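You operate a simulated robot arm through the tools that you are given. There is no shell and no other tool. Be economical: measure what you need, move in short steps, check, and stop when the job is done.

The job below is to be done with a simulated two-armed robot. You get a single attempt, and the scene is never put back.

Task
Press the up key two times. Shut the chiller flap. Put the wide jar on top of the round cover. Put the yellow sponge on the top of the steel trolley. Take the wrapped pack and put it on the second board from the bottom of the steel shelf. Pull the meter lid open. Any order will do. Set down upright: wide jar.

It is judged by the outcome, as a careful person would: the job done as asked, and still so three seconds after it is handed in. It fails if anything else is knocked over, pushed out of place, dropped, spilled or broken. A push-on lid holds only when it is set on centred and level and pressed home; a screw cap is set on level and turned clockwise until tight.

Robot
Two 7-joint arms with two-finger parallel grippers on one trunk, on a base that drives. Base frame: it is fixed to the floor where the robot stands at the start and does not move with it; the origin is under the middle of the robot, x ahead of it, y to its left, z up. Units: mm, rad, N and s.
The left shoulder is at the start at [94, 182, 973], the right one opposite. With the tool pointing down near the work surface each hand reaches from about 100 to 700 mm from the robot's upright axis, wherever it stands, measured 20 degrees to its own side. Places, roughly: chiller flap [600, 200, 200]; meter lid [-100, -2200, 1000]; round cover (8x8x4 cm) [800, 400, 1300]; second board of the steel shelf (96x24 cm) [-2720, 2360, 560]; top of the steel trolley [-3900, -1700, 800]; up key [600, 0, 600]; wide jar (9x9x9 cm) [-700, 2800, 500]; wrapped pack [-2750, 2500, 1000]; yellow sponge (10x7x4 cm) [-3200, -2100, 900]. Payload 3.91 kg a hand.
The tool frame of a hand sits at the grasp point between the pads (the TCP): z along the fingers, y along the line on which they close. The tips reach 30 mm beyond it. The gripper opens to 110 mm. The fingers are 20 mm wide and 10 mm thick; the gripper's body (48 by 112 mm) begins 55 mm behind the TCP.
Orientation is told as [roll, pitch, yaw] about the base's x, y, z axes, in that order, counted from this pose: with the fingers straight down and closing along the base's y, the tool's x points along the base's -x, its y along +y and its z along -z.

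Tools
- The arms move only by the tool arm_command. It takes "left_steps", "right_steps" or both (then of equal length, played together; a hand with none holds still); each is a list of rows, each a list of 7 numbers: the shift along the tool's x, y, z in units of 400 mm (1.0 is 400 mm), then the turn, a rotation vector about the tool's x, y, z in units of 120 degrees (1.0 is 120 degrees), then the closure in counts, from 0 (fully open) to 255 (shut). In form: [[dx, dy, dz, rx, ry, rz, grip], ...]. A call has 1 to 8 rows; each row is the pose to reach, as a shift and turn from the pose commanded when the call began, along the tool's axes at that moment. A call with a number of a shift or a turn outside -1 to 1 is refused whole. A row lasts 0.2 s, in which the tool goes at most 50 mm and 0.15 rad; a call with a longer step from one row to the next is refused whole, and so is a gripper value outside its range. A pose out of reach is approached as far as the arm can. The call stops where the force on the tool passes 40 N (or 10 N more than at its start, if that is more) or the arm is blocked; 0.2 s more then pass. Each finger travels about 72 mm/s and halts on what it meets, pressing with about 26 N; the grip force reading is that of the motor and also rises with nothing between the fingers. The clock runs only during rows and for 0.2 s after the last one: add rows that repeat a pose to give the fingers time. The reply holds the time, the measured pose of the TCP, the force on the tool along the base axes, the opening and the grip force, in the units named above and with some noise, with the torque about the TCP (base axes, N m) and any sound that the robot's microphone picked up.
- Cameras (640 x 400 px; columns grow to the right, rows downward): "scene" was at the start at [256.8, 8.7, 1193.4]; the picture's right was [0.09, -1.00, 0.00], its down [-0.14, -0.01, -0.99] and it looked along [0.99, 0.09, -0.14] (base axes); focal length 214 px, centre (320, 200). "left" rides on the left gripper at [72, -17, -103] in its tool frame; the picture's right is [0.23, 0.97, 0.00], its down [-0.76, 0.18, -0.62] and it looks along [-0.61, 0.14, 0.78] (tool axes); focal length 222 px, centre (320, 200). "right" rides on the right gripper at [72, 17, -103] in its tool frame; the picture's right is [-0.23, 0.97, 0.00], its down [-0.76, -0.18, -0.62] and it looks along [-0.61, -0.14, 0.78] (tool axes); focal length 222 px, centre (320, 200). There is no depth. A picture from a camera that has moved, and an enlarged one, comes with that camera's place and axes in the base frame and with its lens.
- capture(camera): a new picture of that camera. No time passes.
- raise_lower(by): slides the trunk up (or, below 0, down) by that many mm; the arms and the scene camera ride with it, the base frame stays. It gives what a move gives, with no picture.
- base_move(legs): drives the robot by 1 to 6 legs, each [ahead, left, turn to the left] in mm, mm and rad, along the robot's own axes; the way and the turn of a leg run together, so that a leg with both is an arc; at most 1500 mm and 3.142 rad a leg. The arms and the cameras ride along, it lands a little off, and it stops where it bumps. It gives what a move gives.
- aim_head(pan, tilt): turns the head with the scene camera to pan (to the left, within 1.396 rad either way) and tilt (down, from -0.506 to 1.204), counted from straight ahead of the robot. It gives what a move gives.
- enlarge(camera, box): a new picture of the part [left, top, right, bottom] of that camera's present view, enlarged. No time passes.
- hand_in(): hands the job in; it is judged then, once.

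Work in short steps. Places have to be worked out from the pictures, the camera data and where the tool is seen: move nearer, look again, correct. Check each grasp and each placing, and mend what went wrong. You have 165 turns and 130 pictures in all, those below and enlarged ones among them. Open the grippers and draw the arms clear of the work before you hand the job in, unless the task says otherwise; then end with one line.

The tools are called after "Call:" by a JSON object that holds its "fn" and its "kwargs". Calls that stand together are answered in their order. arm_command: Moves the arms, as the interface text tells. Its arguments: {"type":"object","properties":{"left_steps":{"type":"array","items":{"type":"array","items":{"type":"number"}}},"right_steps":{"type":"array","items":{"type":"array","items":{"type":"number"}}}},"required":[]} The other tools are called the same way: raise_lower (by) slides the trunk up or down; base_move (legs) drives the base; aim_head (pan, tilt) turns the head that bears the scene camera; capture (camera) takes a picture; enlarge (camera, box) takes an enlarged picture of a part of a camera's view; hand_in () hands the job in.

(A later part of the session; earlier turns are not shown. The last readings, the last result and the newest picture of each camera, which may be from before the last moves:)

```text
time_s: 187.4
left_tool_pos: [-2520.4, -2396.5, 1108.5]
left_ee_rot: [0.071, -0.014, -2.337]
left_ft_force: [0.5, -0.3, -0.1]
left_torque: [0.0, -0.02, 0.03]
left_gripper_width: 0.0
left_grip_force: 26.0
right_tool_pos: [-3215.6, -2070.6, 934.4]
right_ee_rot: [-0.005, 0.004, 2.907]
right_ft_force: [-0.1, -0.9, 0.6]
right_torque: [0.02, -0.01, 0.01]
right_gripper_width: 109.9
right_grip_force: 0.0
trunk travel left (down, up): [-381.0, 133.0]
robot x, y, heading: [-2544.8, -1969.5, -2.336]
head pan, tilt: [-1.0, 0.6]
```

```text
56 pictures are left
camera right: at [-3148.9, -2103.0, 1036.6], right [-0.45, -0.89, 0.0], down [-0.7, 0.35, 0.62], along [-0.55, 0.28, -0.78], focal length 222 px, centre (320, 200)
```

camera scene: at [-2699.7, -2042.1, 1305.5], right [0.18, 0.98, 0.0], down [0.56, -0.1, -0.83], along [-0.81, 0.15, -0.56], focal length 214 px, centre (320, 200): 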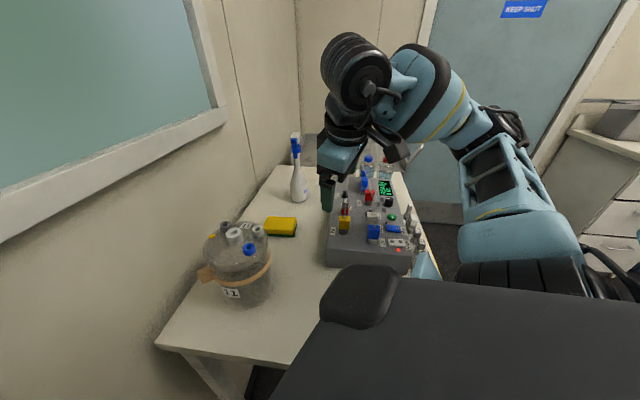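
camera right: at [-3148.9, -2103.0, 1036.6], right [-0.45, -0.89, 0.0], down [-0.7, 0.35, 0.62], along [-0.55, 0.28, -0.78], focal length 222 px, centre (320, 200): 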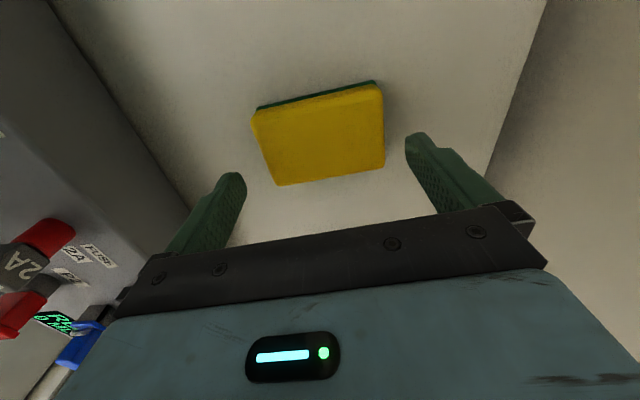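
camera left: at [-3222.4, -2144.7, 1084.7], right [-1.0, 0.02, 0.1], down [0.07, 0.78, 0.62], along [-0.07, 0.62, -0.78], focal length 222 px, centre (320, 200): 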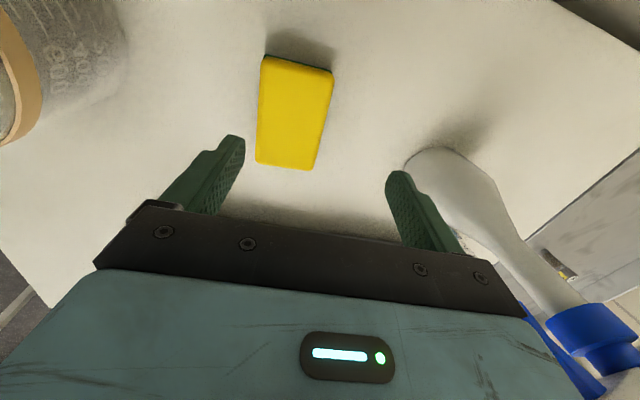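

I'm centred within 1–2 mm, and the sponge measures 100 mm between the 110 mm fingers. I'll lower to TCP ≈858 and close.

Call:
{"fn": "arm_command", "kwargs": {"right_steps": [[0.002, 0, 0.1, 0, 0, 0, 0], [0.002, 0, 0.15, 0, 0, 0, 0], [0.002, 0, 0.19, 0, 0, 0, 0], [0.002, 0, 0.19, 0, 0, 0, 255], [0.002, 0, 0.19, 0, 0, 0, 255]]}}

Call:
{"fn": "capture", "kwargs": {"camera": "right"}}

```text
time_s: 188.1
left_tool_pos: [-2518.7, -2398.0, 1108.8]
left_ee_rot: [0.068, -0.017, -2.337]
left_ft_force: [-0.6, 0.3, 0.0]
left_torque: [-0.01, -0.01, 0.0]
left_gripper_width: 0.1
left_grip_force: 25.6
right_tool_pos: [-3213.5, -2070.8, 880.3]
right_ee_rot: [0.007, 0.001, 2.907]
right_ft_force: [14.8, 4.6, 18.4]
right_torque: [1.22, -0.61, -0.89]
right_gripper_width: 110.2
right_grip_force: 0.1
trunk travel left (down, up): [-381.0, 133.0]
robot x, y, heading: [-2544.3, -1970.5, -2.331]
head pan, tilt: [-1.0, 0.6]
stopped in row 3 (right hand): the force on the tool passed its limit at 52 N (the readings are from after the stop); the commanded pose is now the measured one
```

```text
55 pictures are left
camera right: at [-3146.6, -2103.0, 983.5], right [-0.45, -0.89, 0.01], down [-0.7, 0.36, 0.62], along [-0.56, 0.27, -0.78], focal length 222 px, centre (320, 200)
```

right: 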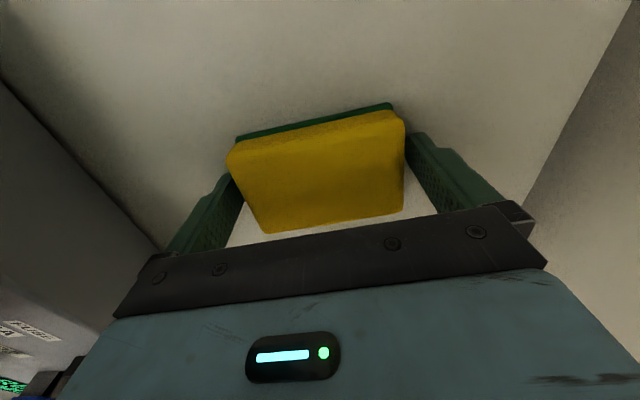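

The tips are about 10 mm below the sponge top, with some rubbing on the +y finger. I'll close here and check the grip.

Call:
{"fn": "arm_command", "kwargs": {"right_steps": [[0, 0, 0, 0, 0, 0, 255], [0, 0, 0, 0, 0, 0, 255], [0, 0, -0.02, 0, 0, 0, 255]]}}

Call:
{"fn": "capture", "kwargs": {"camera": "right"}}

```text
time_s: 188.9
left_tool_pos: [-2521.2, -2398.2, 1107.4]
left_ee_rot: [0.07, -0.014, -2.335]
left_ft_force: [-0.5, -0.3, 0.4]
left_torque: [-0.01, -0.03, -0.02]
left_gripper_width: 0.1
left_grip_force: 26.0
right_tool_pos: [-3216.7, -2071.6, 883.2]
right_ee_rot: [0.008, -0.003, 2.908]
right_ft_force: [-0.2, -0.2, 0.0]
right_torque: [0.01, -0.02, 0.04]
right_gripper_width: 94.1
right_grip_force: 26.4
trunk travel left (down, up): [-381.0, 133.0]
robot x, y, heading: [-2543.4, -1972.9, -2.324]
head pan, tilt: [-1.0, 0.6]
```

```text
54 pictures are left
camera right: at [-3149.4, -2104.7, 987.1], right [-0.45, -0.89, 0.01], down [-0.7, 0.35, 0.62], along [-0.56, 0.27, -0.78], focal length 222 px, centre (320, 200)
```

right: 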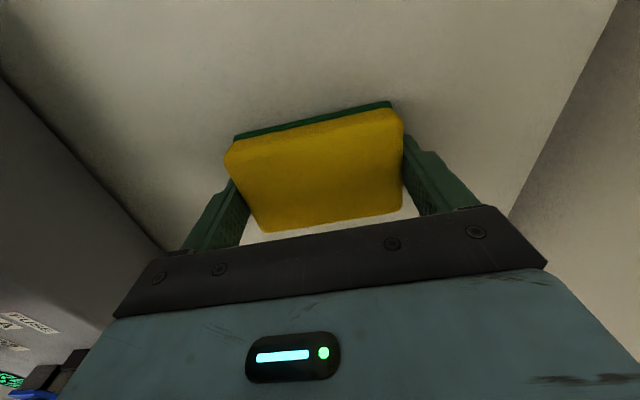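

It's gripped at 94 mm width. I'll lift and check that it comes along.

Call:
{"fn": "arm_command", "kwargs": {"right_steps": [[0, 0, -0.03, 0, 0, 0, 255], [0, 0, -0.08, 0, 0, 0, 255], [0, 0, -0.16, 0, 0, 0, 255], [0, 0, -0.26, 0, 0, 0, 255], [0, 0, -0.36, 0, 0, 0, 255], [0, 0, -0.46, 0, 0, 0, 255]]}}

Call:
{"fn": "capture", "kwargs": {"camera": "right"}}

```text
time_s: 190.3
left_tool_pos: [-2519.9, -2396.8, 1108.7]
left_ee_rot: [0.069, -0.014, -2.335]
left_ft_force: [-0.5, 0.5, -0.4]
left_torque: [-0.03, -0.04, -0.01]
left_gripper_width: 0.1
left_grip_force: 25.5
right_tool_pos: [-3215.1, -2069.5, 1069.5]
right_ee_rot: [0.006, 0.002, 2.906]
right_ft_force: [0.2, -0.5, -0.1]
right_torque: [0.01, 0.02, 0.01]
right_gripper_width: 94.0
right_grip_force: 26.1
trunk travel left (down, up): [-381.0, 133.0]
robot x, y, heading: [-2545.4, -1972.7, -2.336]
head pan, tilt: [-1.0, 0.6]
```

```text
53 pictures are left
camera right: at [-3147.4, -2101.5, 1172.9], right [-0.45, -0.89, 0.01], down [-0.7, 0.35, 0.62], along [-0.56, 0.27, -0.78], focal length 222 px, centre (320, 200)
```

right: 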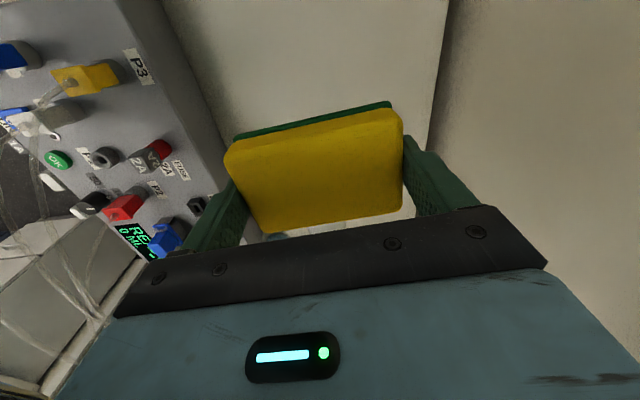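

The sponge is held. I'll lift it further and pull out of the gap along +l, then turn to face the trolley side.

Call:
{"fn": "arm_command", "kwargs": {"right_steps": [[0.06, 0, -0.06, 0, 0, 0, 255], [0.12, 0, -0.12, 0, 0, 0, 255], [0.18, 0, -0.17, 0, 0, 0, 255], [0.24, 0, -0.17, 0, 0, 0, 255]]}}

Call:
{"fn": "base_move", "kwargs": {"legs": [[-379, -181, 0], [0, 0, 0.442]]}}

Call:
{"fn": "aim_head", "kwargs": {"pan": -0.7, "tilt": 0.5}}

Call:
{"fn": "capture", "kwargs": {"camera": "scene"}}

```text
time_s: 191.3
left_tool_pos: [-2520.9, -2398.6, 1109.2]
left_ee_rot: [0.071, -0.013, -2.337]
left_ft_force: [0.1, -0.2, 0.3]
left_torque: [0.03, 0.01, 0.01]
left_gripper_width: 0.1
left_grip_force: 26.0
right_tool_pos: [-3122.7, -2092.2, 1136.9]
right_ee_rot: [0.008, -0.002, 2.906]
right_ft_force: [-0.5, 0.0, -0.1]
right_torque: [-0.02, -0.04, -0.03]
right_gripper_width: 94.2
right_grip_force: 25.9
trunk travel left (down, up): [-381.0, 133.0]
robot x, y, heading: [-2543.4, -1965.3, -2.335]
head pan, tilt: [-1.0, 0.6]
```

```text
time_s: 195.2
left_tool_pos: [-2212.2, -1948.1, 1109.3]
left_ee_rot: [0.07, -0.013, -1.898]
left_ft_force: [-0.4, 1.1, -0.4]
left_torque: [-0.02, -0.03, 0.0]
left_gripper_width: 0.0
left_grip_force: 25.7
right_tool_pos: [-2886.0, -1927.3, 1137.4]
right_ee_rot: [0.006, -0.003, -2.939]
right_ft_force: [-0.4, -0.4, 0.6]
right_torque: [0.01, -0.01, 0.02]
right_gripper_width: 94.0
right_grip_force: 25.6
trunk travel left (down, up): [-381.0, 133.0]
robot x, y, heading: [-2415.1, -1572.5, -1.894]
head pan, tilt: [-1.0, 0.6]
```

```text
time_s: 196.0
left_tool_pos: [-2211.6, -1947.7, 1109.5]
left_ee_rot: [0.069, -0.014, -1.897]
left_ft_force: [-1.1, -0.1, -0.3]
left_torque: [0.03, 0.01, 0.0]
left_gripper_width: 0.0
left_grip_force: 25.7
right_tool_pos: [-2886.9, -1927.6, 1136.6]
right_ee_rot: [0.006, -0.001, -2.936]
right_ft_force: [0.8, 0.2, 0.2]
right_torque: [0.01, 0.03, 0.01]
right_gripper_width: 93.9
right_grip_force: 26.1
trunk travel left (down, up): [-381.0, 133.0]
robot x, y, heading: [-2418.1, -1569.5, -1.897]
head pan, tilt: [-0.7, 0.499]
```

```text
52 pictures are left
camera scene: at [-2531.9, -1733.5, 1314.6], right [-0.52, 0.85, 0.0], down [0.41, 0.25, -0.88], along [-0.75, -0.46, -0.48], focal length 214 px, centre (320, 200)
```

scene: 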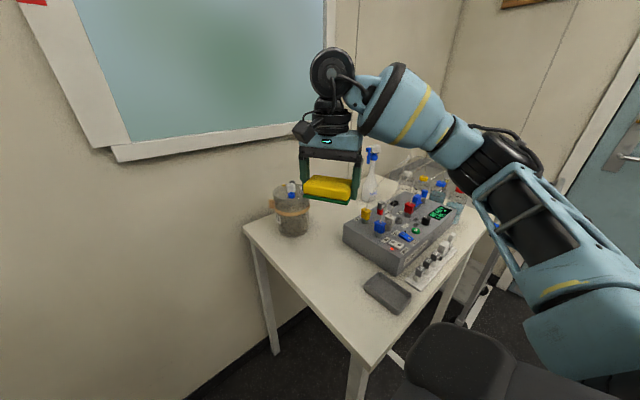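

I'll back out of the table area and strafe right toward the trolley, stopping partway to look.

Call:
{"fn": "base_move", "kwargs": {"legs": [[-290, 0, 0], [0, -800, 0]]}}

Call:
{"fn": "aim_head", "kwargs": {"pan": -0.15, "tilt": 0.55}}

Call:
{"fn": "capture", "kwargs": {"camera": "scene"}}

```text
time_s: 205.0
left_tool_pos: [-2876.3, -1419.1, 1108.9]
left_ee_rot: [0.069, -0.014, -1.895]
left_ft_force: [-0.9, 0.3, 0.2]
left_torque: [-0.02, -0.02, 0.02]
left_gripper_width: 0.0
left_grip_force: 26.1
right_tool_pos: [-3550.1, -1400.8, 1136.5]
right_ee_rot: [0.007, -0.003, -2.937]
right_ft_force: [1.2, 0.6, -0.3]
right_torque: [-0.02, -0.02, -0.04]
right_gripper_width: 94.1
right_grip_force: 25.9
trunk travel left (down, up): [-381.0, 133.0]
robot x, y, heading: [-3081.9, -1044.3, -1.886]
head pan, tilt: [-0.7, 0.499]
```

```text
time_s: 205.9
left_tool_pos: [-2875.9, -1419.7, 1108.4]
left_ee_rot: [0.071, -0.013, -1.895]
left_ft_force: [-0.1, 0.2, -0.4]
left_torque: [-0.03, 0.03, -0.04]
left_gripper_width: 0.0
left_grip_force: 26.0
right_tool_pos: [-3550.4, -1400.7, 1137.3]
right_ee_rot: [0.006, -0.004, -2.935]
right_ft_force: [0.3, 0.2, -1.0]
right_torque: [0.04, 0.03, 0.04]
right_gripper_width: 93.9
right_grip_force: 26.5
trunk travel left (down, up): [-381.0, 133.0]
robot x, y, heading: [-3081.1, -1044.7, -1.891]
head pan, tilt: [-0.15, 0.55]
```

```text
51 pictures are left
camera scene: at [-3160.2, -1239.0, 1310.0], right [-0.89, 0.45, 0.0], down [0.24, 0.47, -0.85], along [-0.39, -0.76, -0.52], focal length 214 px, centre (320, 200)
```

scene: 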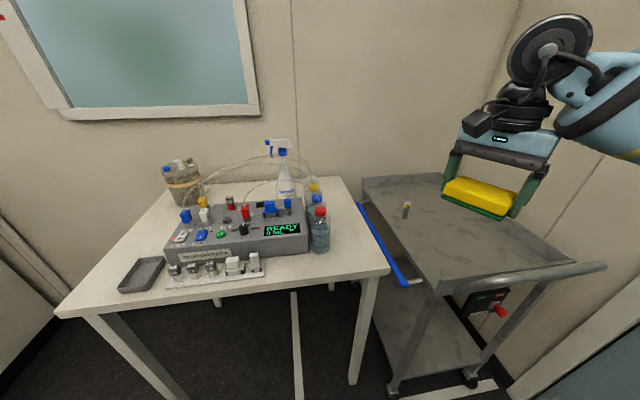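

The trolley top spans a≈-2966..-3444, b≈-2500..-3150, z≈800, with one small item left of centre. I'll move the base right and slightly forward, then reach over the free front-centre area.

Call:
{"fn": "base_move", "kwargs": {"legs": [[0, -350, 0], [110, 0, 0]]}}

Call:
{"fn": "capture", "kwargs": {"camera": "right"}}

Call:
{"fn": "capture", "kwargs": {"camera": "scene"}}

```text
time_s: 210.4
left_tool_pos: [-3244.4, -1412.3, 1108.9]
left_ee_rot: [0.071, -0.015, -1.896]
left_ft_force: [-0.6, 0.2, -1.0]
left_torque: [0.03, 0.04, 0.02]
left_gripper_width: 0.0
left_grip_force: 26.2
right_tool_pos: [-3918.6, -1394.7, 1138.3]
right_ee_rot: [0.006, -0.002, -2.937]
right_ft_force: [-0.1, 0.4, -0.3]
right_torque: [0.02, -0.03, 0.03]
right_gripper_width: 94.0
right_grip_force: 26.1
trunk travel left (down, up): [-381.0, 133.0]
robot x, y, heading: [-3447.5, -1037.6, -1.894]
head pan, tilt: [-0.15, 0.55]
```

```text
50 pictures are left
camera right: at [-3844.1, -1394.6, 1240.6], right [-0.02, -1.0, 0.01], down [-0.78, 0.02, 0.62], along [-0.62, 0.01, -0.78], focal length 222 px, centre (320, 200)
```

right: 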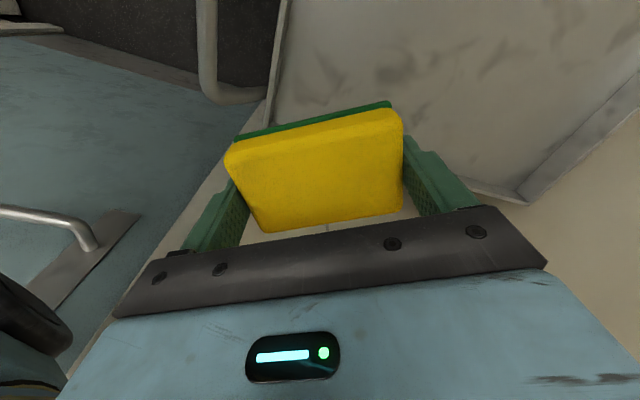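

```text
49 pictures are left
camera scene: at [-3528.2, -1232.6, 1310.0], right [-0.89, 0.45, 0.0], down [0.24, 0.47, -0.85], along [-0.39, -0.76, -0.52], focal length 214 px, centre (320, 200)
```

scene: 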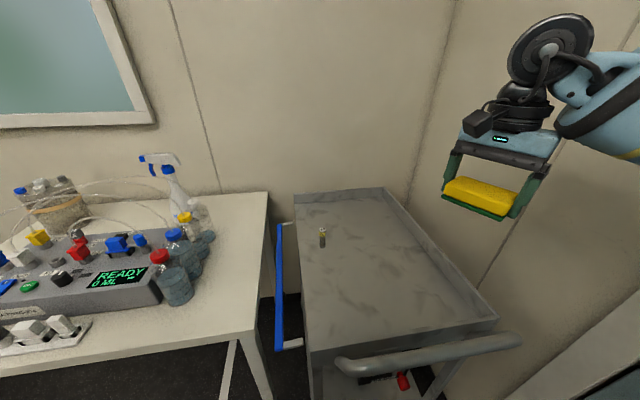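

I'll nudge ahead 40 mm and shift the hand over the trolley's middle.

Call:
{"fn": "base_move", "kwargs": {"legs": [[40, 0, 0]]}}

Call:
{"fn": "arm_command", "kwargs": {"right_steps": [[0, 0.08, 0, 0, 0, 0, 255], [0, 0.16, 0, 0, 0, 0, 255], [0, 0.24, 0, 0, 0, 0, 255], [0, 0.324, 0, 0, 0, 0, 255], [0, 0.324, 0.1, 0, 0, 0, 255], [0, 0.324, 0.2, 0, 0, 0, 255], [0, 0.324, 0.3, 0, 0, 0, 255], [0, 0.324, 0.4, 0, 0, 0, 255]]}}

Call:
{"fn": "capture", "kwargs": {"camera": "scene"}}

```text
time_s: 211.3
left_tool_pos: [-3257.4, -1450.7, 1110.0]
left_ee_rot: [0.07, -0.014, -1.895]
left_ft_force: [-0.9, -0.6, -0.6]
left_torque: [0.03, -0.01, 0.02]
left_gripper_width: 0.0
left_grip_force: 26.0
right_tool_pos: [-3931.3, -1431.2, 1137.8]
right_ee_rot: [0.008, -0.003, -2.936]
right_ft_force: [0.0, 0.1, -0.3]
right_torque: [0.03, 0.0, 0.03]
right_gripper_width: 93.7
right_grip_force: 26.3
trunk travel left (down, up): [-381.0, 133.0]
robot x, y, heading: [-3458.1, -1074.3, -1.897]
head pan, tilt: [-0.15, 0.55]
```

```text
time_s: 213.1
left_tool_pos: [-3256.1, -1452.2, 1109.8]
left_ee_rot: [0.072, -0.015, -1.894]
left_ft_force: [0.0, 0.3, 0.2]
left_torque: [0.02, -0.01, 0.0]
left_gripper_width: 0.0
left_grip_force: 26.0
right_tool_pos: [-3904.4, -1559.9, 979.3]
right_ee_rot: [0.008, -0.001, -2.937]
right_ft_force: [-0.2, 0.7, -0.4]
right_torque: [0.0, 0.04, -0.03]
right_gripper_width: 94.0
right_grip_force: 25.7
trunk travel left (down, up): [-381.0, 133.0]
robot x, y, heading: [-3460.7, -1073.0, -1.889]
head pan, tilt: [-0.15, 0.55]
```

```text
48 pictures are left
camera scene: at [-3540.9, -1269.9, 1310.0], right [-0.89, 0.45, 0.0], down [0.24, 0.47, -0.85], along [-0.39, -0.76, -0.52], focal length 214 px, centre (320, 200)
```

scene: 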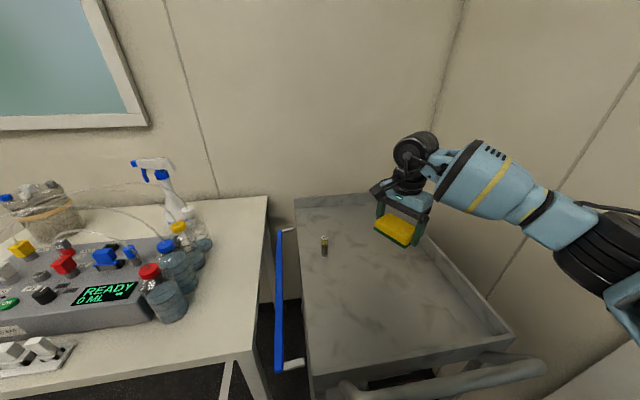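

Well placed over the tray. I'll lower in steps until contact.

Call:
{"fn": "arm_command", "kwargs": {"right_steps": [[0, 0, 0.1, 0, 0, 0, 255], [0, 0, 0.2, 0, 0, 0, 255], [0, 0, 0.25, 0, 0, 0, 255], [0, 0, 0.27, 0, 0, 0, 255], [0, 0, 0.285, 0, 0, 0, 255], [0, 0, 0.3, 0, 0, 0, 255]]}}

Call:
{"fn": "enlarge", "kwargs": {"camera": "scene", "box": [290, 160, 530, 310]}}

```text
time_s: 214.5
left_tool_pos: [-3256.5, -1450.3, 1108.1]
left_ee_rot: [0.071, -0.014, -1.895]
left_ft_force: [0.1, -0.6, 0.3]
left_torque: [0.01, -0.01, -0.02]
left_gripper_width: 0.0
left_grip_force: 25.8
right_tool_pos: [-3904.8, -1560.2, 857.4]
right_ee_rot: [0.007, 0.0, -2.935]
right_ft_force: [0.3, 0.2, 0.4]
right_torque: [-0.02, 0.0, 0.0]
right_gripper_width: 94.0
right_grip_force: 26.0
trunk travel left (down, up): [-381.0, 133.0]
robot x, y, heading: [-3460.8, -1077.3, -1.891]
head pan, tilt: [-0.15, 0.55]
```

```text
2.67 times, centred on (410, 235) of scene
camera zoom: at [-3540.6, -1269.6, 1310.0], right [-0.89, 0.45, 0.0], down [0.24, 0.47, -0.85], along [-0.39, -0.76, -0.52], focal length 572 px, centre (80, 107)
```

zoom: 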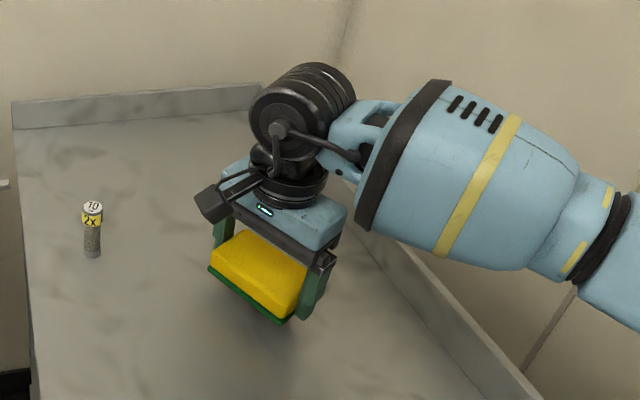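

It's still above the surface. I'll continue down.

Call:
{"fn": "arm_command", "kwargs": {"right_steps": [[0, 0, 0.02, 0, 0, 0, 255], [0, 0, 0.04, 0, 0, 0, 255], [0, 0, 0.055, 0, 0, 0, 255], [0, 0, 0.07, 0, 0, 0, 255], [0, 0, 0.085, 0, 0, 0, 255], [0, 0, 0.1, 0, 0, 0, 255]]}}

Call:
{"fn": "enlarge", "kwargs": {"camera": "scene", "box": [290, 160, 530, 310]}}

```text
time_s: 215.8
left_tool_pos: [-3256.4, -1450.3, 1109.1]
left_ee_rot: [0.071, -0.017, -1.895]
left_ft_force: [-0.6, -0.7, 0.4]
left_torque: [0.0, -0.03, 0.03]
left_gripper_width: 0.1
left_grip_force: 25.8
right_tool_pos: [-3905.0, -1560.8, 831.6]
right_ee_rot: [0.013, -0.003, -2.938]
right_ft_force: [4.7, 13.8, 20.2]
right_torque: [1.47, 0.04, -0.33]
right_gripper_width: 93.9
right_grip_force: 25.8
trunk travel left (down, up): [-381.0, 133.0]
robot x, y, heading: [-3459.0, -1072.7, -1.898]
head pan, tilt: [-0.15, 0.55]
stopped in row 6 (right hand): the force on the tool passed its limit at 47 N (the readings are from after the stop); the commanded pose is now the measured one
```

```text
2.67 times, centred on (410, 235) of scene
camera zoom: at [-3539.5, -1267.4, 1310.4], right [-0.89, 0.46, 0.0], down [0.24, 0.46, -0.85], along [-0.39, -0.76, -0.52], focal length 572 px, centre (80, 107)
```

zoom: 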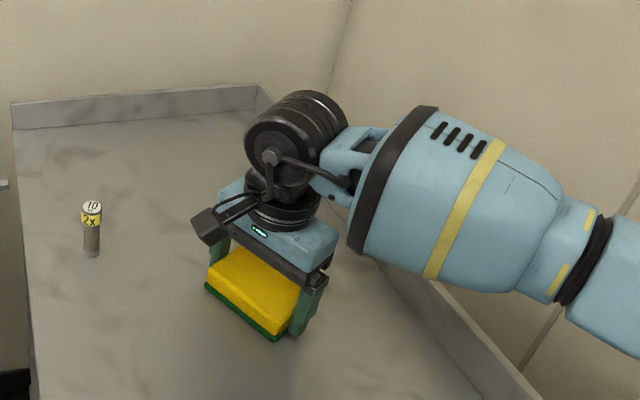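

It's in contact with the surface. I'll open the gripper and rise straight up.

Call:
{"fn": "arm_command", "kwargs": {"right_steps": [[0, 0, -0.01, 0, 0, 0, 200], [0, 0, -0.01, 0, 0, 0, 0], [0, 0, -0.01, 0, 0, 0, 0], [0, 0, -0.08, 0, 0, 0, 0], [0, 0, -0.18, 0, 0, 0, 0], [0, 0, -0.3, 0, 0, 0, 0], [0, 0, -0.42, 0, 0, 0, 0], [0, 0, -0.54, 0, 0, 0, 0]]}}

Call:
{"fn": "enlarge", "kwargs": {"camera": "scene", "box": [290, 160, 530, 310]}}

```text
time_s: 217.6
left_tool_pos: [-3256.4, -1450.9, 1108.9]
left_ee_rot: [0.071, -0.013, -1.895]
left_ft_force: [1.5, 0.3, 0.5]
left_torque: [0.01, 0.01, -0.01]
left_gripper_width: 0.1
left_grip_force: 26.1
right_tool_pos: [-3907.0, -1558.5, 1045.0]
right_ee_rot: [0.014, -0.005, -2.937]
right_ft_force: [-0.1, 0.4, -0.5]
right_torque: [-0.01, -0.01, 0.01]
right_gripper_width: 109.9
right_grip_force: 0.1
trunk travel left (down, up): [-381.0, 133.0]
robot x, y, heading: [-3461.8, -1072.8, -1.887]
head pan, tilt: [-0.15, 0.55]
```

```text
2.67 times, centred on (410, 235) of scene
camera zoom: at [-3540.1, -1269.1, 1310.1], right [-0.89, 0.45, 0.0], down [0.24, 0.47, -0.85], along [-0.39, -0.76, -0.52], focal length 572 px, centre (80, 107)
```

zoom: 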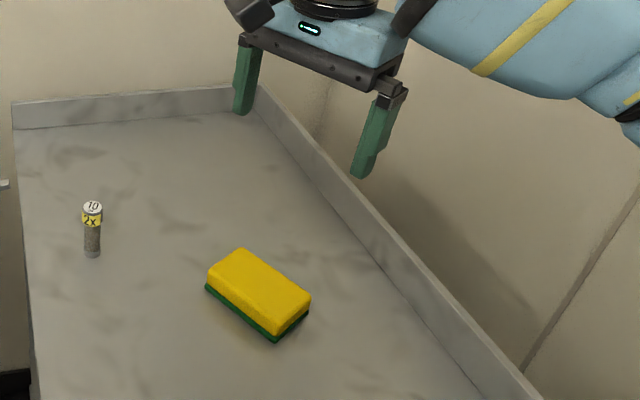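

The sponge rests flat on the trolley. I'll retract the right hand to a tucked pose and reposition to the corridor, facing +l toward the shelf.

Call:
{"fn": "arm_command", "kwargs": {"right_steps": [[0.03, -0.05, -0.06, 0, 0, -0.062, 120], [0.06, -0.1, -0.12, 0, 0, -0.124, 120], [0.09, -0.16, -0.18, 0, 0, -0.186, 120], [0.12, -0.21, -0.2, 0, 0, -0.248, 120], [0.15, -0.27, -0.2, 0, 0, -0.31, 120], [0.19, -0.32, -0.2, 0, 0, -0.372, 120], [0.22, -0.38, -0.2, 0, 0, -0.434, 120], [0.25, -0.43, -0.2, 0, 0, -0.497, 120]]}}

Call:
{"fn": "base_move", "kwargs": {"legs": [[-150, 0, 0], [0, 600, 0], [0, 0, 3.14]]}}

Call:
{"fn": "aim_head", "kwargs": {"pan": 0.0, "tilt": 0.3}}

Call:
{"fn": "capture", "kwargs": {"camera": "scene"}}

```text
time_s: 219.4
left_tool_pos: [-3255.4, -1449.9, 1108.8]
left_ee_rot: [0.071, -0.014, -1.896]
left_ft_force: [0.1, 0.6, 0.2]
left_torque: [0.03, -0.02, 0.0]
left_gripper_width: 0.0
left_grip_force: 25.7
right_tool_pos: [-3842.7, -1368.6, 1120.1]
right_ee_rot: [0.004, -0.015, -1.894]
right_ft_force: [-0.8, -1.0, 0.9]
right_torque: [0.03, 0.0, -0.01]
right_gripper_width: 58.3
right_grip_force: 0.1
trunk travel left (down, up): [-381.0, 133.0]
robot x, y, heading: [-3460.2, -1076.5, -1.891]
head pan, tilt: [-0.15, 0.55]
```

```text
time_s: 233.6
left_tool_pos: [-3065.9, -754.5, 1108.5]
left_ee_rot: [0.071, -0.014, 1.296]
left_ft_force: [-0.4, 0.6, -0.3]
left_torque: [-0.04, 0.02, 0.01]
left_gripper_width: 0.0
left_grip_force: 25.5
right_tool_pos: [-2473.6, -806.8, 1119.4]
right_ee_rot: [0.004, -0.015, 1.292]
right_ft_force: [0.7, -0.7, 0.0]
right_torque: [0.02, 0.0, 0.02]
right_gripper_width: 58.2
right_grip_force: 0.1
trunk travel left (down, up): [-381.0, 133.0]
robot x, y, heading: [-2839.9, -1123.1, 1.3]
head pan, tilt: [-0.15, 0.55]
```

```text
time_s: 234.4
left_tool_pos: [-3064.9, -755.8, 1107.7]
left_ee_rot: [0.071, -0.013, 1.294]
left_ft_force: [1.0, -0.6, 0.0]
left_torque: [0.01, -0.01, 0.01]
left_gripper_width: 0.0
left_grip_force: 26.6
right_tool_pos: [-2475.6, -805.8, 1120.7]
right_ee_rot: [0.005, -0.014, 1.293]
right_ft_force: [1.2, 0.5, -0.4]
right_torque: [0.02, 0.01, 0.0]
right_gripper_width: 58.1
right_grip_force: 0.0
trunk travel left (down, up): [-381.0, 133.0]
robot x, y, heading: [-2842.6, -1121.3, 1.296]
head pan, tilt: [0.0, 0.3]
```

```text
44 pictures are left
camera scene: at [-2785.1, -913.6, 1332.9], right [0.96, -0.27, 0.0], down [-0.08, -0.29, -0.96], along [0.26, 0.92, -0.3], focal length 214 px, centre (320, 200)
```

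scene: 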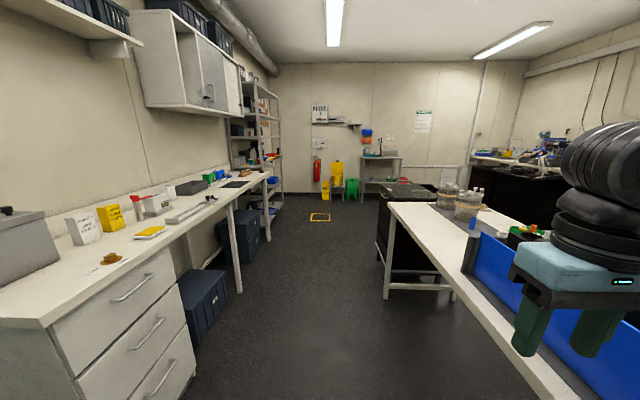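

The corridor is clear between the left bench (edge a≈-3170) and the island (edge a≈-1900), and the steel shelf is beyond the bench on the left. I'll centre and drive ahead 2600 mm.

Call:
{"fn": "base_move", "kwargs": {"legs": [[0, 0, -0.045], [0, 230, 0], [1400, 0, 0], [1200, 0, 0]]}}

Call:
{"fn": "aim_head", "kwargs": {"pan": 0.7, "tilt": 0.3}}

Call:
{"fn": "capture", "kwargs": {"camera": "scene"}}

```text
time_s: 249.6
left_tool_pos: [-2453.0, 1786.5, 1109.8]
left_ee_rot: [0.07, -0.014, 1.252]
left_ft_force: [0.6, -0.2, 0.8]
left_torque: [0.01, 0.0, -0.01]
left_gripper_width: 0.2
left_grip_force: 25.7
right_tool_pos: [-1866.6, 1708.3, 1120.7]
right_ee_rot: [0.003, -0.014, 1.249]
right_ft_force: [0.2, 0.3, 0.2]
right_torque: [0.01, 0.01, 0.01]
right_gripper_width: 58.2
right_grip_force: 0.1
trunk travel left (down, up): [-381.0, 133.0]
robot x, y, heading: [-2246.3, 1409.2, 1.255]
head pan, tilt: [0.0, 0.3]
```

```text
time_s: 250.7
left_tool_pos: [-2453.6, 1786.6, 1109.0]
left_ee_rot: [0.07, -0.016, 1.25]
left_ft_force: [0.2, -0.4, 1.4]
left_torque: [-0.01, 0.01, 0.0]
left_gripper_width: 0.1
left_grip_force: 25.8
right_tool_pos: [-1866.3, 1708.7, 1120.2]
right_ee_rot: [0.004, -0.014, 1.249]
right_ft_force: [-0.8, 0.3, 0.2]
right_torque: [0.02, -0.03, -0.01]
right_gripper_width: 58.0
right_grip_force: 0.1
trunk travel left (down, up): [-381.0, 133.0]
robot x, y, heading: [-2248.0, 1412.5, 1.255]
head pan, tilt: [0.7, 0.3]
```

```text
43 pictures are left
camera scene: at [-2244.8, 1613.4, 1333.0], right [0.93, 0.37, 0.0], down [0.11, -0.27, -0.96], along [-0.36, 0.89, -0.3], focal length 214 px, centre (320, 200)
```

scene: 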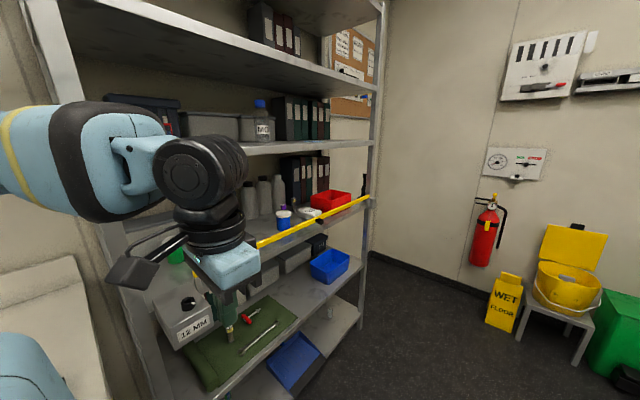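

The shelf is right here on the left. I'll move alongside its middle with a bit more clearance and turn to face it.

Call:
{"fn": "base_move", "kwargs": {"legs": [[0, -100, 0], [720, 0, 0], [0, 0, 1.565]]}}

Call:
{"fn": "aim_head", "kwargs": {"pan": 0.0, "tilt": 0.45}}

Call:
{"fn": "capture", "kwargs": {"camera": "scene"}}

```text
time_s: 259.6
left_tool_pos: [-2302.4, 1864.8, 1109.0]
left_ee_rot: [0.07, -0.014, 2.82]
left_ft_force: [-0.6, -0.8, 0.4]
left_torque: [0.01, 0.02, -0.01]
left_gripper_width: 0.0
left_grip_force: 26.4
right_tool_pos: [-2223.4, 2451.6, 1120.0]
right_ee_rot: [0.003, -0.015, 2.82]
right_ft_force: [0.3, 0.5, 0.5]
right_torque: [0.0, 0.01, 0.01]
right_gripper_width: 57.9
right_grip_force: 0.1
trunk travel left (down, up): [-381.0, 133.0]
robot x, y, heading: [-1926.9, 2073.1, 2.824]
head pan, tilt: [0.7, 0.3]
```

```text
time_s: 260.7
left_tool_pos: [-2303.0, 1865.3, 1108.1]
left_ee_rot: [0.067, -0.014, 2.819]
left_ft_force: [0.6, 0.4, -0.1]
left_torque: [-0.01, 0.01, 0.04]
left_gripper_width: 0.1
left_grip_force: 25.7
right_tool_pos: [-2223.6, 2450.3, 1120.7]
right_ee_rot: [0.005, -0.013, 2.82]
right_ft_force: [0.0, -0.6, -0.5]
right_torque: [-0.01, -0.01, 0.0]
right_gripper_width: 58.1
right_grip_force: 0.0
trunk travel left (down, up): [-381.0, 133.0]
robot x, y, heading: [-1929.3, 2068.8, 2.825]
head pan, tilt: [0.0, 0.45]
```

```text
42 pictures are left
camera scene: at [-2130.1, 2137.0, 1319.1], right [0.31, 0.95, 0.0], down [0.41, -0.14, -0.9], along [-0.86, 0.28, -0.44], focal length 214 px, centre (320, 200)
```

scene: 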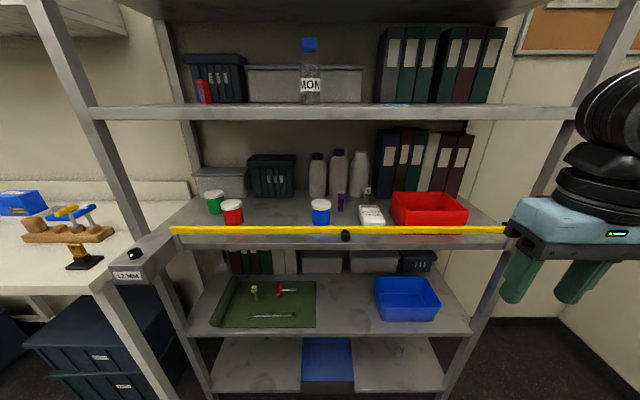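

The shelf is in full view, with the second board from the bottom carrying a green mat and a blue tray. I'll enlarge around the white pack on the third board and around the target board.

Call:
{"fn": "enlarge", "kwargs": {"camera": "scene", "box": [290, 150, 510, 260]}}

Call:
{"fn": "enlarge", "kwargs": {"camera": "scene", "box": [170, 220, 510, 390]}}

```text
2.91 times, centred on (400, 205) of scene
camera zoom: at [-2130.1, 2137.0, 1319.1], right [0.31, 0.95, 0.0], down [0.41, -0.14, -0.9], along [-0.86, 0.28, -0.44], focal length 624 px, centre (87, 186)
```

zoom: 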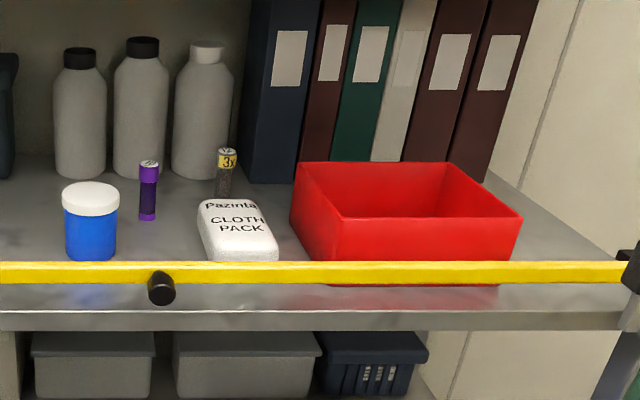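

```text
1.88 times, centred on (340, 305) of scene
camera zoom: at [-2130.1, 2137.0, 1319.1], right [0.31, 0.95, 0.0], down [0.41, -0.14, -0.9], along [-0.86, 0.28, -0.44], focal length 404 px, centre (282, 2)
```

zoom: 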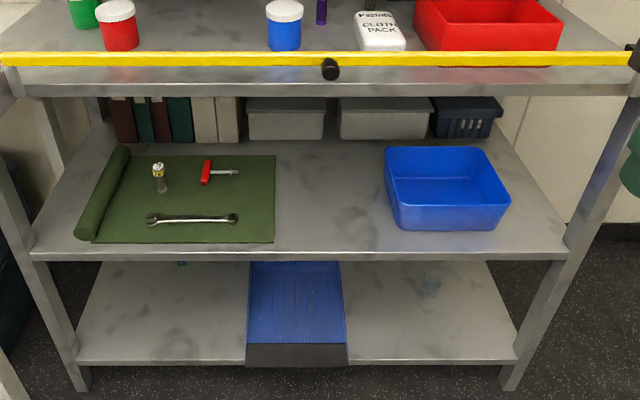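

The "cloth pack" on the third board is the wrapped pack, sitting behind a yellow retaining bar, and the free spot on the second board is between mat and blue tray. Two views put the pack near (-2660,2487,970). I'll drive 230 mm closer and look again for parallax.

Call:
{"fn": "base_move", "kwargs": {"legs": [[230, 0, 0]]}}

Call:
{"fn": "aim_head", "kwargs": {"pan": -0.2, "tilt": 0.6}}

Call:
{"fn": "capture", "kwargs": {"camera": "scene"}}

```text
time_s: 262.4
left_tool_pos: [-2519.8, 1936.3, 1108.2]
left_ee_rot: [0.072, -0.015, 2.82]
left_ft_force: [-1.0, 0.1, 0.2]
left_torque: [0.01, 0.04, -0.01]
left_gripper_width: 0.0
left_grip_force: 26.5
right_tool_pos: [-2439.9, 2521.5, 1120.9]
right_ee_rot: [0.005, -0.015, 2.818]
right_ft_force: [-0.2, 0.1, 0.3]
right_torque: [-0.03, 0.0, 0.0]
right_gripper_width: 58.1
right_grip_force: 0.1
trunk travel left (down, up): [-381.0, 133.0]
robot x, y, heading: [-2141.1, 2140.4, 2.819]
head pan, tilt: [0.0, 0.45]
```

```text
time_s: 263.1
left_tool_pos: [-2518.3, 1936.3, 1108.7]
left_ee_rot: [0.071, -0.012, 2.822]
left_ft_force: [-0.4, 0.8, -0.8]
left_torque: [0.01, 0.0, 0.02]
left_gripper_width: 0.1
left_grip_force: 26.0
right_tool_pos: [-2440.3, 2522.8, 1120.8]
right_ee_rot: [0.007, -0.014, 2.817]
right_ft_force: [-0.5, 0.3, -0.4]
right_torque: [-0.03, 0.02, 0.0]
right_gripper_width: 58.2
right_grip_force: 0.1
trunk travel left (down, up): [-381.0, 133.0]
robot x, y, heading: [-2140.5, 2138.8, 2.825]
head pan, tilt: [-0.201, 0.6]
```

```text
39 pictures are left
camera scene: at [-2336.0, 2223.5, 1305.6], right [0.5, 0.87, 0.0], down [0.49, -0.28, -0.83], along [-0.72, 0.41, -0.56], focal length 214 px, centre (320, 200)
```

scene: 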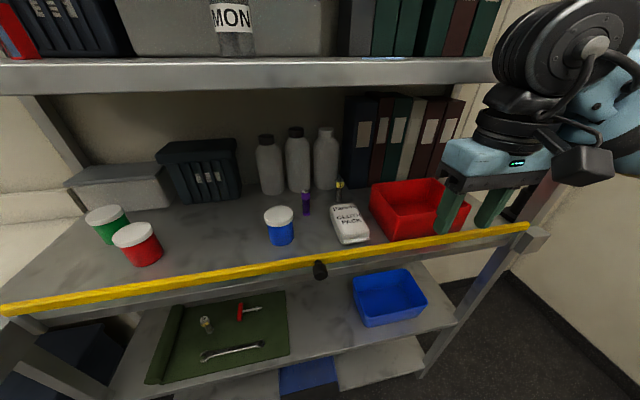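

The pack is about (-2637,2476), top z≈983. The bar is in front at z≈1012, so I'll come over it with the right hand pitched 45° forward-down, and first go to a pre-grasp pose.

Call:
{"fn": "arm_command", "kwargs": {"right_steps": [[-0.027, 0.043, 0.011, 0, -0.0625, 0, 0], [-0.053, 0.085, 0.022, 0, -0.125, 0, 0], [-0.08, 0.128, 0.033, 0, -0.1875, 0, 0], [-0.107, 0.17, 0.043, 0, -0.25, 0, 0], [-0.133, 0.213, 0.054, 0, -0.3125, 0, 0], [-0.16, 0.255, 0.065, 0, -0.375, 0, 0]]}}

Call:
{"fn": "capture", "kwargs": {"camera": "right"}}

Call:
{"fn": "capture", "kwargs": {"camera": "scene"}}

```text
time_s: 264.6
left_tool_pos: [-2519.1, 1935.7, 1109.3]
left_ee_rot: [0.07, -0.015, 2.819]
left_ft_force: [-0.3, 0.3, 0.9]
left_torque: [0.0, 0.01, 0.0]
left_gripper_width: 0.3
left_grip_force: 26.5
right_tool_pos: [-2535.1, 2445.9, 1096.7]
right_ee_rot: [0.007, -0.801, 2.816]
right_ft_force: [-0.1, 1.0, 0.5]
right_torque: [-0.01, -0.01, -0.02]
right_gripper_width: 109.9
right_grip_force: 0.1
trunk travel left (down, up): [-381.0, 133.0]
robot x, y, heading: [-2139.2, 2144.6, 2.82]
head pan, tilt: [-0.201, 0.6]
```

```text
38 pictures are left
camera right: at [-2420.2, 2391.2, 1115.5], right [-0.46, -0.87, 0.17], down [-0.02, 0.2, 0.98], along [-0.89, 0.45, -0.11], focal length 222 px, centre (320, 200)
```

right: 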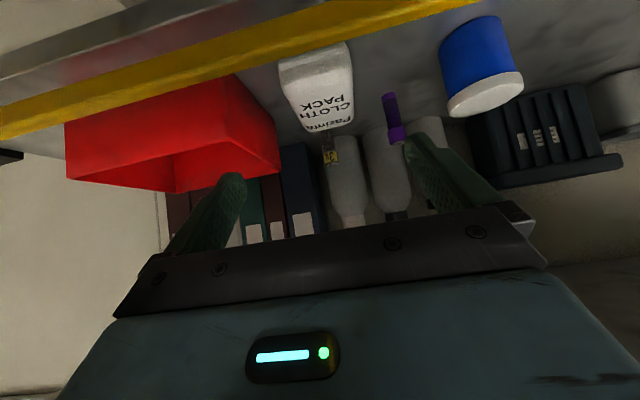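

```text
37 pictures are left
camera scene: at [-2336.4, 2223.3, 1305.5], right [0.5, 0.87, 0.0], down [0.49, -0.28, -0.82], along [-0.72, 0.41, -0.57], focal length 214 px, centre (320, 200)
```

scene: 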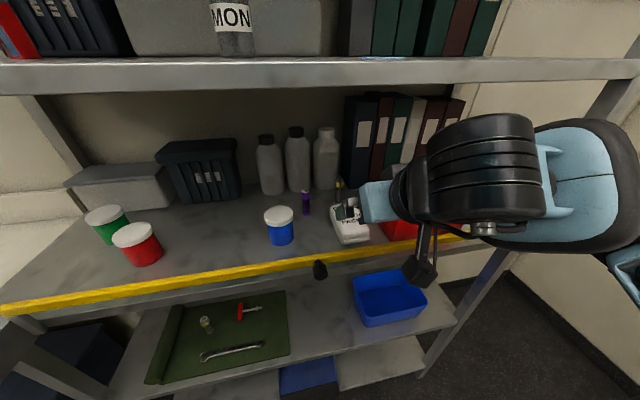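

The hand camera confirms the pack at (-2636,2474). I'll slide in along the tool axis over the bar so the fingers straddle it.

Call:
{"fn": "arm_command", "kwargs": {"right_steps": [[0.007, 0.007, 0.1, 0, 0, 0, 0], [0.014, 0.014, 0.2, 0, 0, 0, 0], [0.025, 0.014, 0.28, 0, 0, 0, 0], [0.032, 0.014, 0.34, 0, 0, 0, 0], [0.036, 0.014, 0.38, 0, 0, 0, 0]]}}

Call:
{"fn": "capture", "kwargs": {"camera": "right"}}

Call:
{"fn": "enlarge", "kwargs": {"camera": "scene", "box": [260, 140, 500, 290]}}

```text
time_s: 265.8
left_tool_pos: [-2519.1, 1938.2, 1109.6]
left_ee_rot: [0.073, -0.013, 2.82]
left_ft_force: [-1.2, 0.1, 0.3]
left_torque: [0.01, 0.0, -0.03]
left_gripper_width: 0.0
left_grip_force: 26.4
right_tool_pos: [-2628.8, 2472.8, 979.2]
right_ee_rot: [0.004, -0.799, 2.814]
right_ft_force: [0.4, -0.1, 1.2]
right_torque: [0.0, 0.0, 0.0]
right_gripper_width: 110.1
right_grip_force: 0.0
trunk travel left (down, up): [-381.0, 133.0]
robot x, y, heading: [-2144.6, 2141.9, 2.825]
head pan, tilt: [-0.201, 0.6]
```

```text
36 pictures are left
camera right: at [-2515.9, 2416.4, 999.7], right [-0.46, -0.87, 0.17], down [-0.02, 0.2, 0.98], along [-0.89, 0.44, -0.11], focal length 222 px, centre (320, 200)
```

right: 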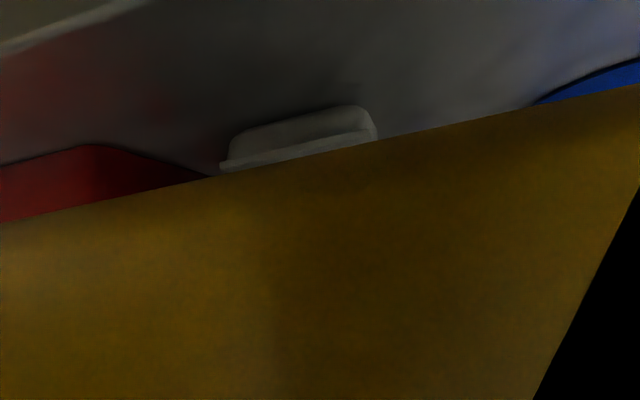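

```text
2.67 times, centred on (380, 215) of scene
camera zoom: at [-2336.2, 2223.7, 1305.5], right [0.5, 0.87, 0.0], down [0.49, -0.28, -0.82], along [-0.72, 0.41, -0.57], focal length 572 px, centre (160, 160)
```

zoom: 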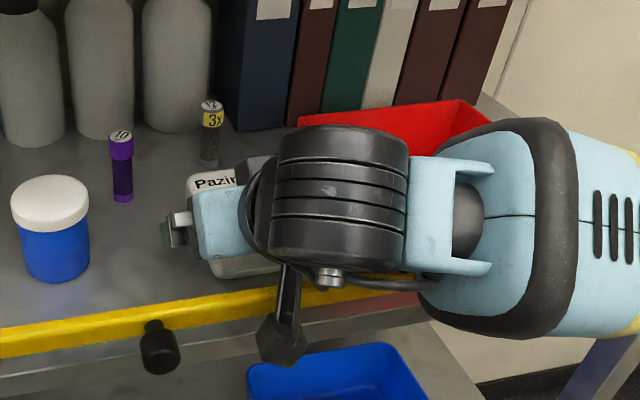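

The fingers straddle the pack, and the wrist camera is just in front of the bar with zero force. I'll close the gripper.

Call:
{"fn": "arm_command", "kwargs": {"right_steps": [[0, 0, 0, 0, 0, 0, 255], [0, 0, 0, 0, 0, 0, 255], [0, 0, 0, 0, 0, 0, 255], [0, 0, 0, 0, 0, 0, 255]]}}

```text
time_s: 266.8
left_tool_pos: [-2520.1, 1937.0, 1108.3]
left_ee_rot: [0.072, -0.014, 2.821]
left_ft_force: [0.2, 0.7, -0.6]
left_torque: [0.03, 0.02, -0.02]
left_gripper_width: 0.3
left_grip_force: 26.2
right_tool_pos: [-2629.7, 2471.3, 980.3]
right_ee_rot: [0.006, -0.8, 2.816]
right_ft_force: [0.7, 0.8, 0.4]
right_torque: [0.03, 0.01, -0.03]
right_gripper_width: 69.8
right_grip_force: 26.6
trunk travel left (down, up): [-381.0, 133.0]
robot x, y, heading: [-2142.6, 2142.1, 2.821]
head pan, tilt: [-0.201, 0.6]
```

It's gripped at 70 mm. I'll lift straight up 100 mm over the bar, then pull back 180 mm.

Call:
{"fn": "arm_command", "kwargs": {"right_steps": [[-0.04, 0, -0.039, 0, 0, 0, 255], [-0.11, 0, -0.107, 0, 0, 0, 255], [-0.18, 0, -0.174, 0, 0, 0, 255], [-0.1, 0, -0.255, 0, 0, 0, 255], [-0.02, 0, -0.337, 0, 0, 0, 255], [0.06, 0, -0.42, 0, 0, 0, 255], [0.13, 0, -0.49, 0, 0, 0, 255]]}}

Call:
{"fn": "capture", "kwargs": {"camera": "scene"}}

```text
time_s: 268.4
left_tool_pos: [-2520.0, 1934.7, 1108.8]
left_ee_rot: [0.07, -0.015, 2.819]
left_ft_force: [0.1, 0.3, 0.5]
left_torque: [0.0, -0.02, 0.02]
left_gripper_width: 0.2
left_grip_force: 25.8
right_tool_pos: [-2488.6, 2412.1, 1091.3]
right_ee_rot: [0.005, -0.8, 2.814]
right_ft_force: [0.7, 0.3, -0.1]
right_torque: [-0.01, -0.01, 0.0]
right_gripper_width: 69.7
right_grip_force: 25.9
right hand out of reach, approached as far as the arm can: row 7
trunk travel left (down, up): [-381.0, 133.0]
robot x, y, heading: [-2144.3, 2141.2, 2.823]
head pan, tilt: [-0.201, 0.6]
```

```text
34 pictures are left
camera scene: at [-2336.8, 2222.7, 1305.5], right [0.5, 0.87, 0.0], down [0.49, -0.28, -0.83], along [-0.72, 0.41, -0.57], focal length 214 px, centre (320, 200)
```

scene: 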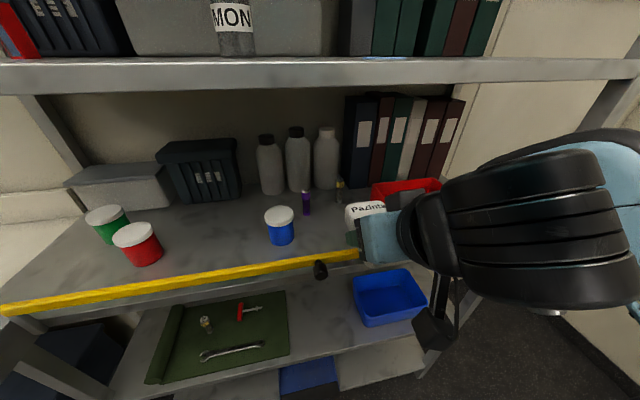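

The pack is held and clear. Board 2 is at z≈555, with the free spot near (-2667,2424). I'll back up 200 mm to clear the bar, then lower the trunk 350 mm.

Call:
{"fn": "base_move", "kwargs": {"legs": [[-200, 0, 0]]}}

Call:
{"fn": "raise_lower", "kwargs": {"by": -350}}

Call:
{"fn": "capture", "kwargs": {"camera": "scene"}}

```text
time_s: 269.9
left_tool_pos: [-2330.4, 1874.0, 1109.7]
left_ee_rot: [0.071, -0.013, 2.82]
left_ft_force: [0.2, 0.3, -0.4]
left_torque: [0.05, 0.01, 0.02]
left_gripper_width: 0.0
left_grip_force: 25.1
right_tool_pos: [-2299.5, 2350.8, 1090.7]
right_ee_rot: [0.006, -0.8, 2.813]
right_ft_force: [-0.5, 0.1, -1.1]
right_torque: [0.0, 0.0, -0.02]
right_gripper_width: 69.5
right_grip_force: 25.8
trunk travel left (down, up): [-381.0, 133.0]
robot x, y, heading: [-1951.9, 2078.9, 2.824]
head pan, tilt: [-0.201, 0.6]
```

```text
time_s: 273.4
left_tool_pos: [-2363.0, 1884.7, 736.8]
left_ee_rot: [0.069, 0.087, 2.82]
left_ft_force: [-1.1, 0.8, -0.7]
left_torque: [0.0, 0.04, -0.01]
left_gripper_width: 0.0
left_grip_force: 25.9
right_tool_pos: [-2354.9, 2368.1, 630.4]
right_ee_rot: [0.002, -0.477, 2.816]
right_ft_force: [-1.1, -0.6, -1.0]
right_torque: [0.0, -0.04, 0.0]
right_gripper_width: 69.6
right_grip_force: 26.6
trunk travel left (down, up): [-31.0, 483.0]
robot x, y, heading: [-1955.4, 2081.4, 2.821]
head pan, tilt: [-0.201, 0.6]
```

```text
33 pictures are left
camera scene: at [-2260.5, 2198.7, 926.9], right [0.5, 0.87, 0.0], down [0.49, -0.28, -0.83], along [-0.72, 0.41, -0.56], focal length 214 px, centre (320, 200)
```

scene: 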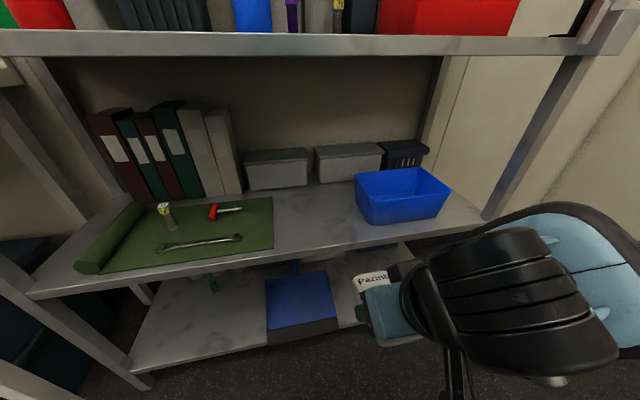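

Lowering also tilted the hand (pitch -0.48). I'll restore the 45° pitch, raise 40 mm and shift 50 mm left, then drive ahead 170 mm and look.

Call:
{"fn": "arm_command", "kwargs": {"right_steps": [[-0.015, 0.04, -0.03, 0, -0.05, 0, 255], [-0.03, 0.08, -0.06, 0, -0.1, 0, 255], [-0.046, 0.125, -0.089, 0, -0.154, 0, 255]]}}

Call:
{"fn": "base_move", "kwargs": {"legs": [[170, 0, 0]]}}

Call:
{"fn": "capture", "kwargs": {"camera": "scene"}}

```text
time_s: 274.2
left_tool_pos: [-2362.9, 1884.5, 737.0]
left_ee_rot: [0.069, 0.086, 2.82]
left_ft_force: [-0.2, 0.0, 0.2]
left_torque: [-0.02, 0.0, -0.06]
left_gripper_width: 0.1
left_grip_force: 25.6
right_tool_pos: [-2382.8, 2315.3, 673.1]
right_ee_rot: [0.002, -0.799, 2.815]
right_ft_force: [-0.3, 0.0, -1.5]
right_torque: [-0.04, 0.02, -0.04]
right_gripper_width: 69.9
right_grip_force: 25.7
right hand out of reach, approached as far as the arm can: row 1, 2, 3
trunk travel left (down, up): [-31.0, 483.0]
robot x, y, heading: [-1952.8, 2080.2, 2.82]
head pan, tilt: [-0.201, 0.6]
```

```text
time_s: 275.6
left_tool_pos: [-2526.2, 1938.1, 736.5]
left_ee_rot: [0.07, 0.087, 2.818]
left_ft_force: [-0.3, 0.2, 0.1]
left_torque: [-0.01, 0.0, -0.02]
left_gripper_width: 0.1
left_grip_force: 25.8
right_tool_pos: [-2545.2, 2369.4, 672.5]
right_ee_rot: [0.003, -0.797, 2.814]
right_ft_force: [0.5, -0.7, -1.1]
right_torque: [-0.04, 0.01, -0.02]
right_gripper_width: 70.0
right_grip_force: 25.9
trunk travel left (down, up): [-31.0, 483.0]
robot x, y, heading: [-2118.2, 2132.5, 2.825]
head pan, tilt: [-0.201, 0.6]
```

```text
32 pictures are left
camera scene: at [-2423.5, 2252.7, 926.8], right [0.5, 0.87, 0.0], down [0.49, -0.28, -0.82], along [-0.72, 0.41, -0.57], focal length 214 px, centre (320, 200)
```

scene: 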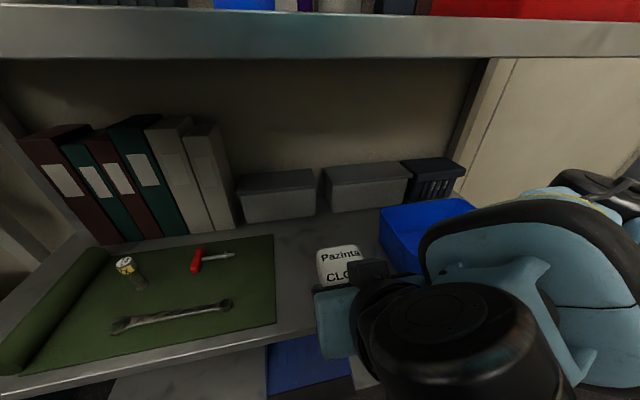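

I'm at the right lateral position. I'll lower 45 mm, reach ahead 130 mm over the board, and then check.

Call:
{"fn": "arm_command", "kwargs": {"right_steps": [[0.04, 0, 0.039, 0, 0, 0, 255], [0.08, 0, 0.079, 0, 0, 0, 255], [0.01, -0.01, 0.15, 0, 0, 0, 255], [-0.06, -0.02, 0.22, 0, 0, 0, 255], [-0.147, -0.02, 0.311, 0, 0, 0, 255]]}}

Call:
{"fn": "capture", "kwargs": {"camera": "scene"}}

```text
refused: row 5 steps farther than a row can; nothing moved
```

```text
31 pictures are left
camera scene: at [-2423.5, 2252.7, 926.8], right [0.5, 0.87, 0.0], down [0.49, -0.28, -0.82], along [-0.72, 0.41, -0.57], focal length 214 px, centre (320, 200)
```

scene: 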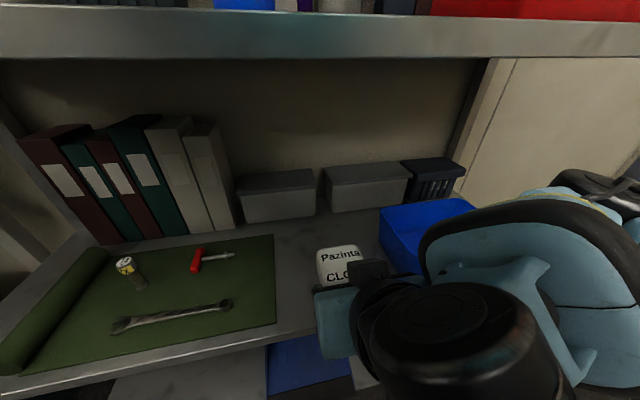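

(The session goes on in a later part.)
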